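You operate a simulated robot arm through the tools that you are given. There is no shell and no other tool. Be economical: measure what you need, move in short steps, check, and stop when the job is done.

Carry out the task below with a simulated robot arm. There is one attempt and no reset: what you move stays moved.

TASK
Open the stub drawer.
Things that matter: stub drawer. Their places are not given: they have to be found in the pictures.

It is judged by the outcome, as a careful person would: the job done as asked, and still so three seconds after it is handed in. It fails if anything else is knocked over, pushed out of place, dropped, spilled or broken.

THE ROBOT
A 6-joint arm with a two-finger parallel gripper, fixed in place. Base frame: the origin is at the foot of the arm, x ahead of it, y to its left, z up. Lengths are in mm, angles in rad, forces in N, time in s.
With the tool pointing down near the work surface it reaches from about 220 to 660 mm from the base axis. Its first joint turns from -1.152 to 1.152 rad. Payload 2.9 kg.
Tool frame: the origin (TCP) lies between the finger pads and is the grasp point; the fingertips stand 30 mm ahead of it; z points along the fingers, y is the line along which they close. The gripper opens to 110 mm. The fingers are 20 mm wide and 10 mm thick; the gripper's body (48 by 112 mm) begins 55 mm behind the TCP.
Orientation is told as [roll, pitch, yaw] about the base's x, y, z axes, in that order, counted from this pose: with the fingers straight down and closing along the base's y, the tool's x points along the base's -x, its y along +y and its z along -z.

THE INTERFACE
- The arm moves only by the tool arm_command. Its argument "moves" is one flat list of numbers, 6 for each row, row after row: the shift along the tool's x, y, z in mm, then the turn, a rotation vector about the tool's x, y, z in degrees. In form: [tx, ty, tz, rx, ry, rz, tx, ty, tz, rx, ry, rz, ...]. A call has 1 to 10 rows; each row is the pose to reach, as a shift and turn from the pose commanded when the call began, along the tool's axes at that moment. "gripper" is the opening, from 0 (shut) to 1 (fully open), set as the call begins (left out, the last holds). A row lasts 0.2 s, in which the tool goes at most 50 mm and 0.15 rad; a call with a longer step from one row to the next is refused whole, and so is a gripper value outside its range. A pose out of reach is approached as far as the arm can. The call stops where the force on the tool passes 40 N (or 10 N more than at its start, if that is more) or the arm is blocked; 0.2 s more then pass. The fingers move at their own pace (about 108 mm/s each) and stop on an object; they squeeze with about 40 N. The grip force told is the motor's: it shows also when the fingers shut on nothing. Time passes only in rows, and 0.2 s behind the last, so rows that repeat a pose let the fingers close. It gives the time, the measured TCP pose, the force on the tool (base axes), the opening and the grip force at its end, in the units of the frame above (readings bear some noise), and new pictures: "views" is both (left out), scene, wrist or none.
- Cameras (640 x 400 px; columns grow to the right, rows downward): "scene" is fixed at [70.2, 423.2, 1388.1]; the picture's right is [-0.84, -0.55, 0.00], its down [-0.28, 0.44, -0.85] and it looks along [0.47, -0.71, -0.52] (base axes); focal length 330 px, centre (320, 200). "wrist" rides on the gripper at [-36, 0, -57] in the tool frame; the picture's right is [0.00, -1.00, 0.00], its down [0.97, 0.00, -0.24] and it looks along [0.24, 0.00, 0.97] (tool axes); focal length 218 px, centre (320, 200).
- measure_at(camera, pixels): for up to 12 pixels [column, row] of the newest picture of that camera ("zoom" is the newest enlarged one), the place [x, y, z] in the base frame of the surface seen there, good to about 2 mm. No time passes.
- close_up(camera, box): a new picture of the part [left, top, right, bottom] of that camera's present view, enlarged. No time passes.
- sign_off(): hands the job in; it is judged then, once.

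Work in short steps. Measure before you move; look again where a grasp or a placing could have gone wrong, and mend it. You have 60 turns and 120 pictures in all, the two below and enlarged ones among them. Open the gripper and draw the arm clear of the work before you hand the job in, unless the task says otherwise; then end with one line.

The tools are called after "Emit:" by a JSON object that holds its "api" and its "payload". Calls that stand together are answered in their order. arm_command: Moves the arm, as the interface text tells. Its arguments: {"type":"object","properties":{"moves":{"type":"array","items":{"type":"number"}},"gripper":{"type":"number"},"views":{"type":"string","enum":["both","scene","wrist","none"]}},"required":["moves"]} The other tools are called the same way: measure_at (camera, pixels) gives the place of the surface under pixels of a picture; close_up (camera, box) takes an enlarged picture of a part of a camera's view; sign_off () hands the job in.

At the start:

```text
time_s: 0.0
ee_pos: [440.7, -126.6, 976.1]
orientation: [0.002, 0.0, 0.0]
force: [0.8, -0.3, 0.2]
grip_width: 110.2
gripper_force: 0.1
```

scene: 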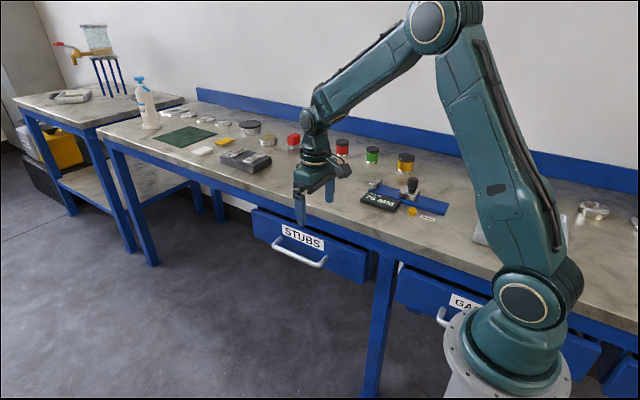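
wrist: 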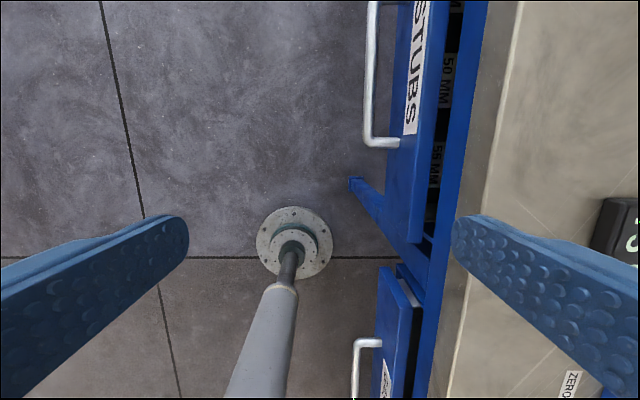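

The STUBS drawer is at about (300,245) in the scene, with a bow handle running along x; it opens toward +y. I'll enlarge it and measure the handle.

Emit:
{"api": "close_up", "payload": {"camera": "scene", "box": [230, 190, 390, 290]}}

Emit:
{"api": "measure_at", "payload": {"camera": "wrist", "pixels": [[372, 20], [370, 70], [367, 120], [369, 141], [385, 144], [397, 142], [400, 100], [430, 100], [405, 220], [440, 200], [465, 200], [376, 3]]}}

Emit:
{"api": "measure_at", "payload": {"camera": "scene", "pixels": [[273, 245], [300, 258], [322, 265], [280, 237], [327, 258], [256, 212], [364, 282], [300, 236], [370, 252], [262, 207]]}}

```text
4.00 times, centred on (310, 240) of scene
```

zoom: 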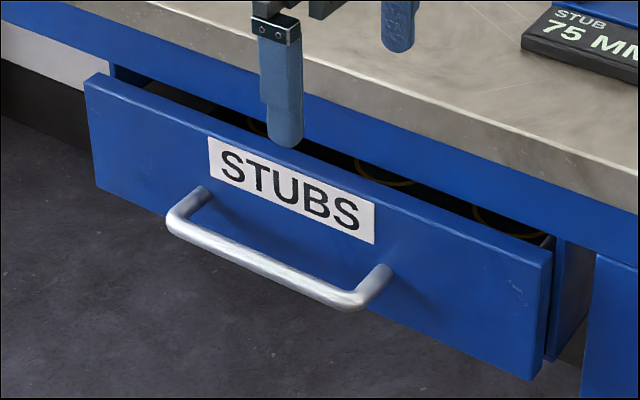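

```text
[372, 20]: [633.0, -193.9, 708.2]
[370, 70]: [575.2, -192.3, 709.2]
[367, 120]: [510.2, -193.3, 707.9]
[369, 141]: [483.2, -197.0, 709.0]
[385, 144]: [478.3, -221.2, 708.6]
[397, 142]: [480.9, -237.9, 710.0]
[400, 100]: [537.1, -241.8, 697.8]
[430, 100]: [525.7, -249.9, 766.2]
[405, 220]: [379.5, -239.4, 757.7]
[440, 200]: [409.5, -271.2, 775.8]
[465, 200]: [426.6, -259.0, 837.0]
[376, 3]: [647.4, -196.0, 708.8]
```

```text
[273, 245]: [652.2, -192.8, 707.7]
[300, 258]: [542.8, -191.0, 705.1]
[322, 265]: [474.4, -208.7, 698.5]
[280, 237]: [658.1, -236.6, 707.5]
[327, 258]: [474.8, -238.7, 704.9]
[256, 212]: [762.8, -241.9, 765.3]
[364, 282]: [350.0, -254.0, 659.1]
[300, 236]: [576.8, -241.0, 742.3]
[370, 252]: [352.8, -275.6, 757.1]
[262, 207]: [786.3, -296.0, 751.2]
```

The handle bar runs x 478–655 at y≈-199, z≈702, and the drawer face is at y≈-241. I'll go to a pose above and in front of it, tilted 15° with the gripper part closed.

Emit:
{"api": "arm_command", "payload": {"moves": [-28.5, -8.4, 32.3, 3.75, 0, 0, -57, -16.7, 64.5, 7.5, 0, 0, -85.5, -25, 96.8, 11.25, 0, 0, -114, -33.4, 129, 15, 0, 0, -114, -33.4, 129, 15, 0, 0], "gripper": 0.34}}

```text
time_s: 1.2
ee_pos: [552.6, -158.3, 848.1]
orientation: [-0.262, 0.0, 0.0]
force: [0.4, 0.4, 0.4]
grip_width: 37.1
gripper_force: 0.0
```

scene: 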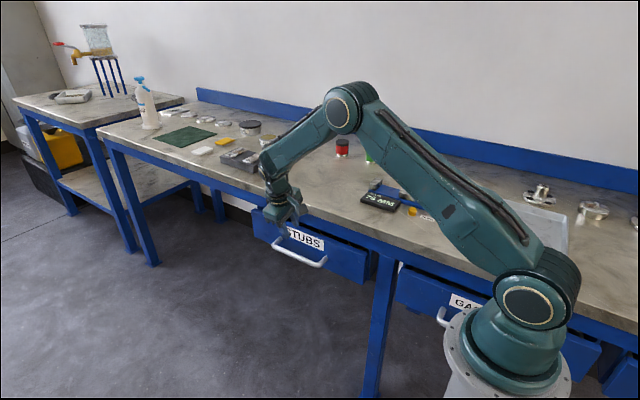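
wrist: 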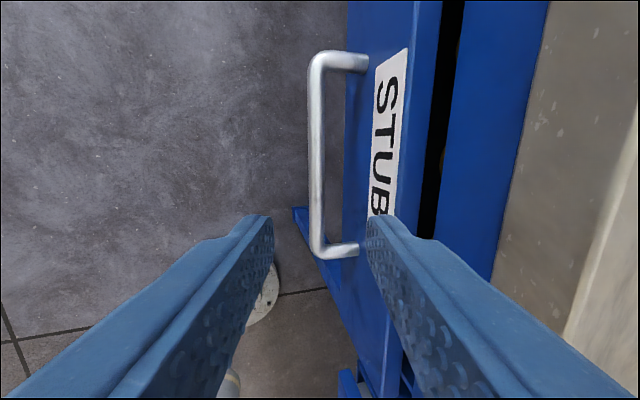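

The bar is seen at columns 309–325, between the fingers. I'll measure it again from closer.

Emit:
{"api": "measure_at", "payload": {"camera": "wrist", "pixels": [[311, 150], [317, 150], [322, 150], [318, 100], [316, 200], [365, 150], [312, 70], [318, 240], [425, 150], [500, 150], [548, 20]]}}

```text
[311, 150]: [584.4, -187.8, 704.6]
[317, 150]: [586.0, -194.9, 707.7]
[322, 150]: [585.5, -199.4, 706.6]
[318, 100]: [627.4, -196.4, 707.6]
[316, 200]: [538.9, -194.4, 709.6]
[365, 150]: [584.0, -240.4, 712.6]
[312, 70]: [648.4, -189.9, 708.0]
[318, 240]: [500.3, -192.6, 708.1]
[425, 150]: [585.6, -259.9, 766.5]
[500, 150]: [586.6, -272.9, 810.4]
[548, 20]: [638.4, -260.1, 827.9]
```

The bar centre is y≈-195, z≈701, which is on the tool axis to within 3 mm. I'll advance 138 mm along the fingers.

Emit:
{"api": "arm_command", "payload": {"moves": [0, 2.5, 30, 0, 0, 0, 0, 2.5, 60, 0, 0, 0, 0, 2.5, 90, 0, 0, 0, 0, 2.5, 115, 0, 0, 0, 0, 2.5, 138, 0, 0, 0, 0, 2.5, 138, 0, 0, 0]}}

```text
time_s: 2.6
ee_pos: [551.8, -193.1, 713.2]
orientation: [-0.262, 0.0, 0.001]
force: [-0.3, -0.6, -0.5]
grip_width: 37.4
gripper_force: 0.1
```

scene: 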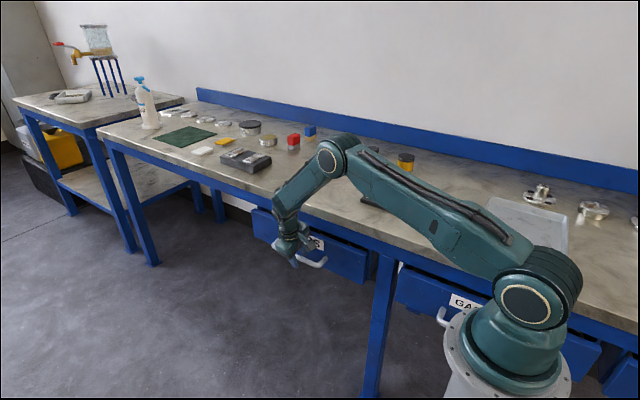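
wrist: 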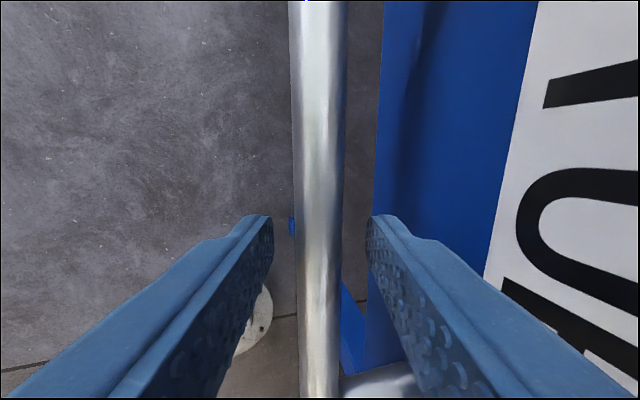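

The bar (columns 295–343) lies between the two fingers. I'll close on it.

Emit:
{"api": "arm_command", "payload": {"moves": [0, 0, 0, 0, 0, 0, 0, 0, 0, 0, 0, 0, 0, 0, 0, 0, 0, 0], "gripper": 0, "views": "wrist"}}

```text
time_s: 3.4
ee_pos: [552.0, -193.5, 711.7]
orientation: [-0.261, -0.001, 0.0]
force: [1.7, 1.8, -5.8]
grip_width: 15.9
gripper_force: 44.9
```

wrist: 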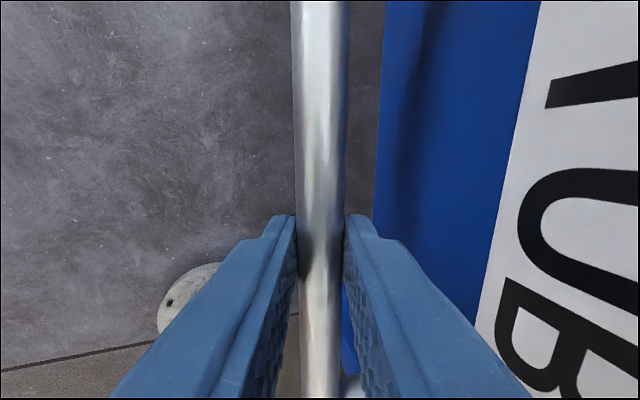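

Gripped (width 15.9 mm). I'll pull 60 mm gently along +y.

Emit:
{"api": "arm_command", "payload": {"moves": [0, 9.7, -2.6, 0, 0, 0, 0, 19.3, -5.2, 0, 0, 0, 0, 29, -7.8, 0, 0, 0, 0, 38.6, -10.4, 0, 0, 0, 0, 48.3, -12.9, 0, 0, 0, 0, 58, -15.5, 0, 0, 0]}}

```text
time_s: 4.8
ee_pos: [553.6, -133.1, 713.0]
orientation: [-0.26, 0.003, -0.001]
force: [0.0, 0.7, -16.7]
grip_width: 15.3
gripper_force: 44.5
```

scene: 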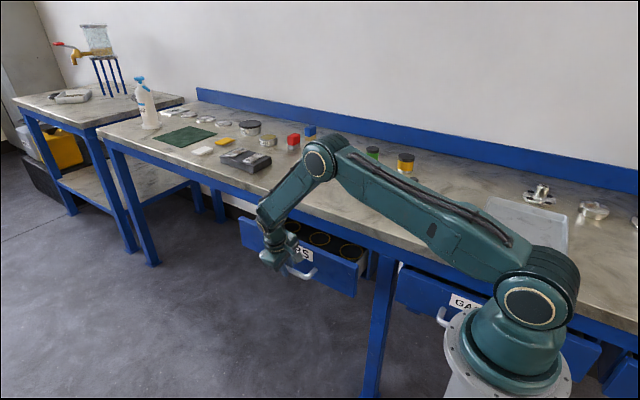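
wrist: 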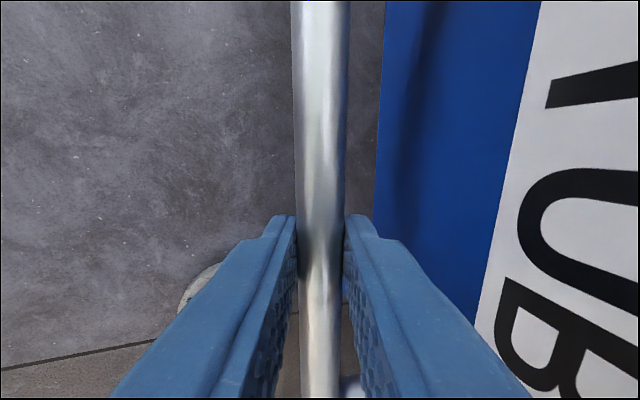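

The drawer follows and its contents (canisters) are coming into view. A -17 N load in z suggests I'm lifting slightly, so I'll pull on while lowering about 1.5 mm.

Emit:
{"api": "arm_command", "payload": {"moves": [0, 10.1, -1.1, 0, 0, 0, 0, 19.7, -3.7, 0, 0, 0, 0, 29.4, -6.3, 0, 0, 0, 0, 39, -8.9, 0, 0, 0, 0, 48.7, -11.4, 0, 0, 0, 0, 58.4, -14, 0, 0, 0, 0, 68, -16.6, 0, 0, 0, 0, 77.7, -19.2, 0, 0, 0]}}

```text
time_s: 6.6
ee_pos: [553.0, -51.8, 712.8]
orientation: [-0.26, 0.004, 0.0]
force: [-24.8, 0.2, 19.5]
grip_width: 15.5
gripper_force: 45.0
```

scene: 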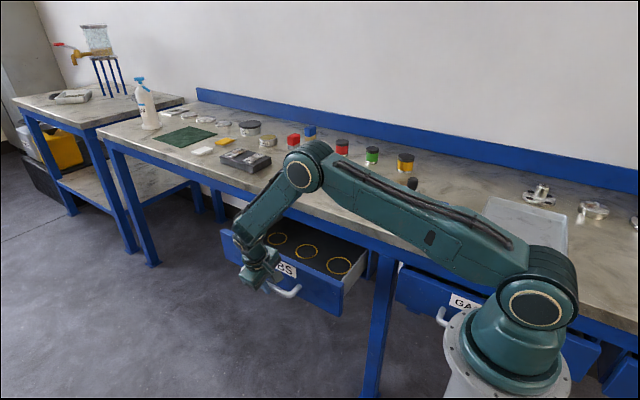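
wrist: 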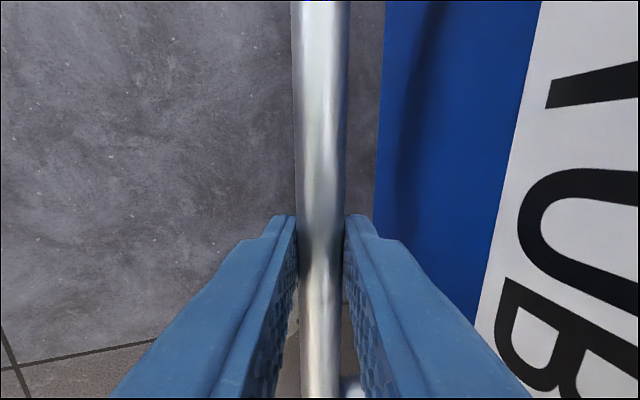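

About 140 mm has been pulled, with lateral strain built up (-25 N in x). I'll release and regrip to relax it.

Emit:
{"api": "arm_command", "payload": {"moves": [0, 0, 0, 0, 0, 0, 0, 0, 0, 0, 0, 0], "gripper": 0.26, "views": "none"}}

Emit:
{"api": "arm_command", "payload": {"moves": [0, 0, 0, 0, 0, 0, 0, 0, 0, 0, 0, 0], "gripper": 0, "views": "wrist"}}

```text
time_s: 7.2
ee_pos: [554.0, -52.6, 712.0]
orientation: [-0.259, -0.002, -0.001]
force: [0.4, -0.3, -0.8]
grip_width: 28.8
gripper_force: 0.1
```

```text
time_s: 7.8
ee_pos: [554.7, -52.8, 711.8]
orientation: [-0.259, -0.003, 0.0]
force: [2.2, 1.9, -3.8]
grip_width: 15.4
gripper_force: 44.6
```

wrist: 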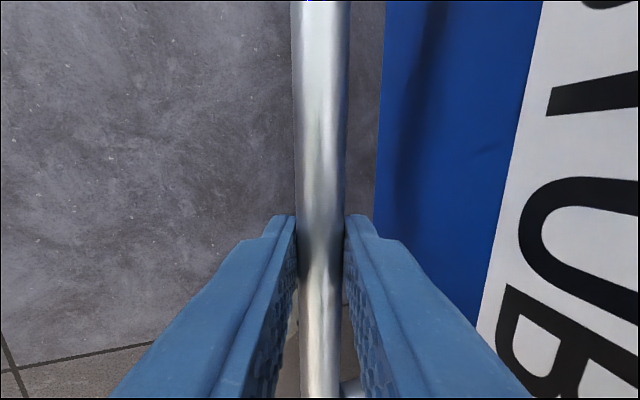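

Strain is relaxed. I'll pull another 80 mm; the force limit will stop the move at the end stop.

Emit:
{"api": "arm_command", "payload": {"moves": [0, 9.7, -2.6, 0, 0, 0, 0, 19.3, -5.2, 0, 0, 0, 0, 29, -7.8, 0, 0, 0, 0, 38.6, -10.4, 0, 0, 0, 0, 48.3, -12.9, 0, 0, 0, 0, 58, -15.5, 0, 0, 0, 0, 67.6, -18.1, 0, 0, 0, 0, 77.3, -20.7, 0, 0, 0]}}

```text
time_s: 9.6
ee_pos: [554.3, 29.4, 712.6]
orientation: [-0.26, -0.004, 0.003]
force: [20.5, 0.5, -11.8]
grip_width: 15.7
gripper_force: 44.7
```

scene: 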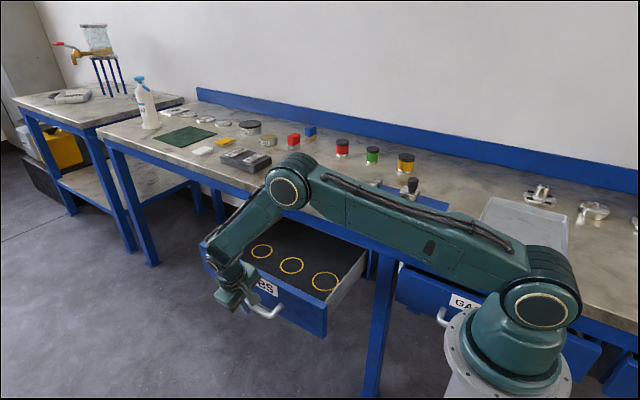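
wrist: 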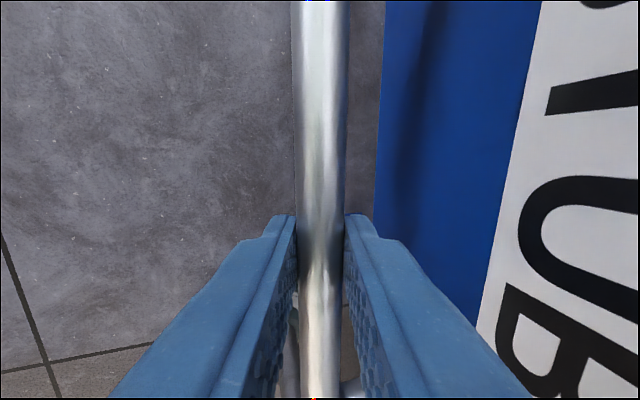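

222 mm pulled with no stop felt yet. I'll go on for up to 60 mm more, feeling for it.

Emit:
{"api": "arm_command", "payload": {"moves": [0, 7.7, -2.1, 0, 0, 0, 0, 15.5, -4.1, 0, 0, 0, 0, 23.2, -6.2, 0, 0, 0, 0, 30.9, -8.3, 0, 0, 0, 0, 38.6, -10.4, 0, 0, 0, 0, 46.4, -12.4, 0, 0, 0, 0, 54, -14.5, 0, 0, 0]}}

```text
time_s: 11.2
ee_pos: [553.5, 84.3, 713.0]
orientation: [-0.26, -0.002, -0.001]
force: [15.8, -1.3, -3.8]
grip_width: 15.7
gripper_force: 45.3
```

scene: 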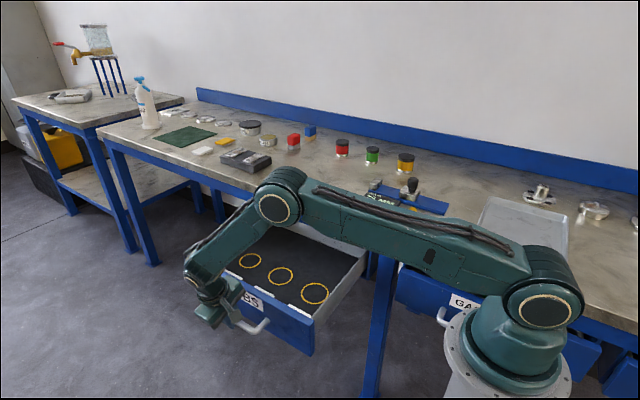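
wrist: 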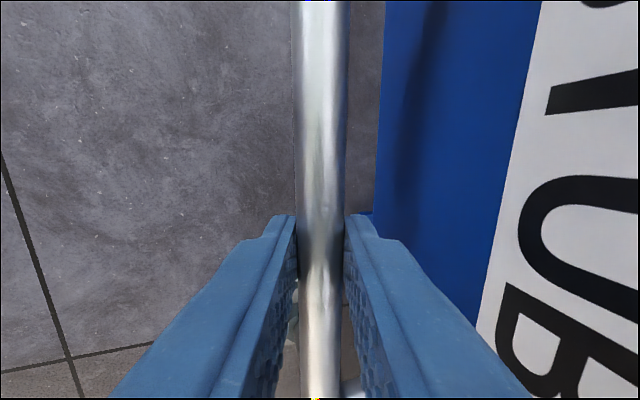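

Still free at 277 mm. One more step to look for the end stop.

Emit:
{"api": "arm_command", "payload": {"moves": [0, 5.8, -1.6, 0, 0, 0, 0, 11.6, -3.1, 0, 0, 0, 0, 17.4, -4.7, 0, 0, 0, 0, 23.2, -6.2, 0, 0, 0, 0, 29, -7.8, 0, 0, 0, 0, 34.8, -9.3, 0, 0, 0, 0, 40.6, -10.9, 0, 0, 0, 0, 46.4, -12.4, 0, 0, 0]}}

```text
time_s: 12.6
ee_pos: [554.0, 106.9, 712.7]
orientation: [-0.269, 0.001, -0.014]
force: [1.8, -4.9, -1.0]
grip_width: 15.6
gripper_force: 45.5
stopped in row 6: the force on the tool passed its limit (the readings are from after the stop); the commanded pose is now the measured one
```

scene: 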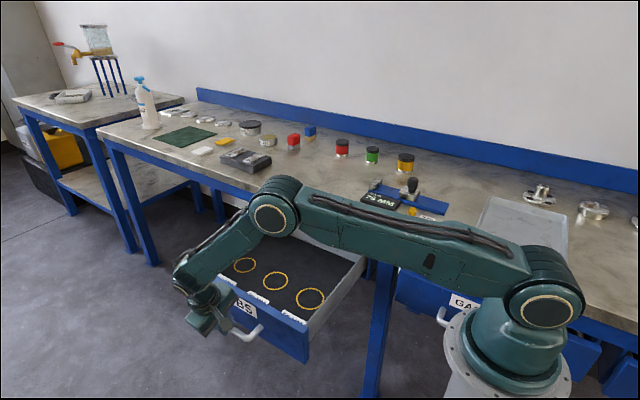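
wrist: 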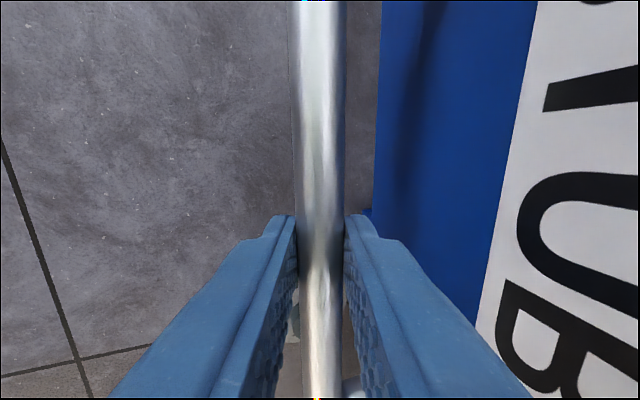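

The end stop is reached after 300 mm of pull, so the drawer is fully open. I'll open the fingers to 37 mm in place.

Emit:
{"api": "arm_command", "payload": {"moves": [0, 0, 0, 0, 0, 0, 0, 0, 0, 0, 0, 0], "gripper": 0.33, "views": "wrist"}}

```text
time_s: 13.2
ee_pos: [554.0, 108.7, 712.7]
orientation: [-0.271, 0.0, -0.013]
force: [-0.4, 1.2, -0.5]
grip_width: 36.2
gripper_force: 0.0
```

wrist: 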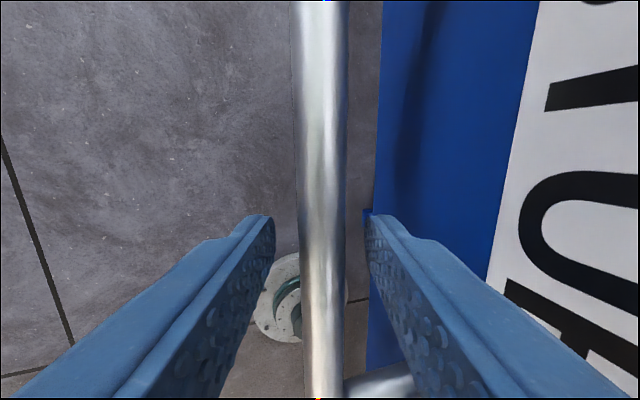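

Both fingers are clear of the bar. I'll back straight out along the tool axis.

Emit:
{"api": "arm_command", "payload": {"moves": [0, 0, -20, 0, 0, 0, 0, 0, -45, 0, 0, 0, 0, 0, -80, 0, 0, 0, 0, 0, -120, 0, 0, 0, 0, 0, -160, 0, 0, 0, 0, 0, -190, 0, 0, 0, 0, 0, -190, 0, 0, 0]}}

```text
time_s: 14.8
ee_pos: [552.5, 162.0, 894.0]
orientation: [-0.27, 0.0, -0.014]
force: [-1.0, 0.8, -0.1]
grip_width: 36.4
gripper_force: 0.0
```

scene: 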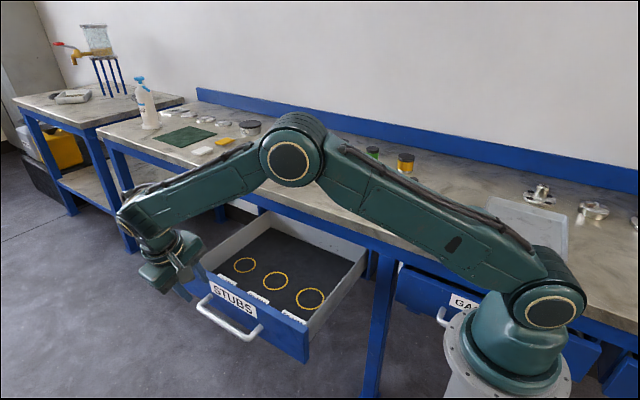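
wrist: 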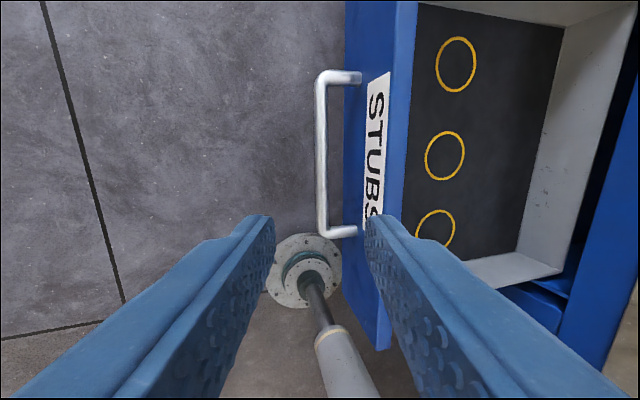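

The drawer is fully out and the arm is clear. I'll open the gripper, wait a little, and check that the drawer stays put.

Emit:
{"api": "arm_command", "payload": {"moves": [0, 0, -20, 0, 0, 0, 0, 0, -20, 0, 0, 0, 0, 0, -20, 0, 0, 0, 0, 0, -20, 0, 0, 0, 0, 0, -20, 0, 0, 0, 0, 0, -20, 0, 0, 0, 0, 0, -20, 0, 0, 0, 0, 0, -20, 0, 0, 0], "gripper": 1}}

Emit:
{"api": "measure_at", "payload": {"camera": "scene", "pixels": [[228, 325], [280, 340]]}}

```text
time_s: 16.6
ee_pos: [553.9, 165.7, 913.7]
orientation: [-0.27, -0.001, -0.013]
force: [0.6, -0.5, 0.3]
grip_width: 109.9
gripper_force: 0.1
```

scene: 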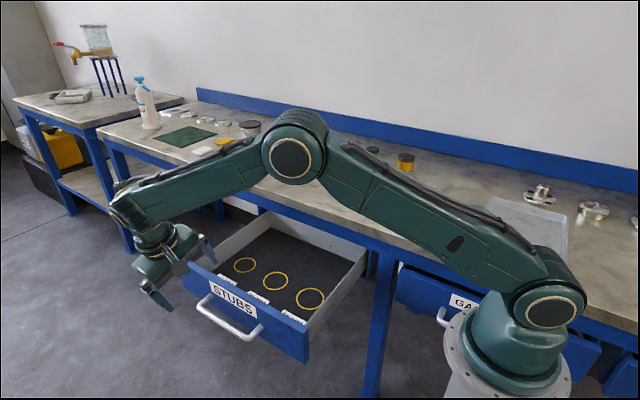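
wrist: 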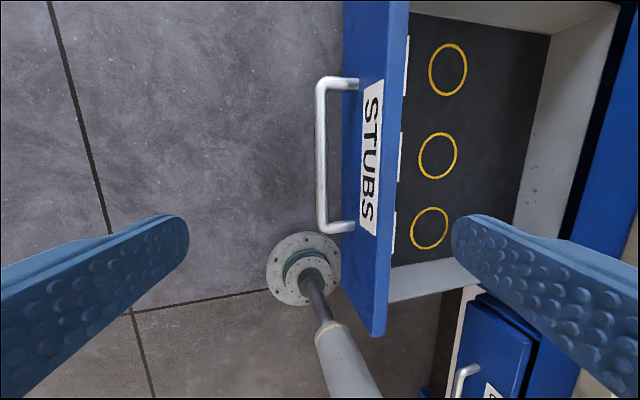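

```text
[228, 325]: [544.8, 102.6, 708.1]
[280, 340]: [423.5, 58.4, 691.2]
```

The drawer front is at y≈58 and has not moved in the scene pictures since I released it. Handing in.

Emit:
{"api": "sign_off", "payload": {}}

```text
The job is handed in.
```

The STUBS drawer is open to its end stop (about 300 mm further out than it was), and the arm is drawn clear with the gripper open. No other object looked disturbed.
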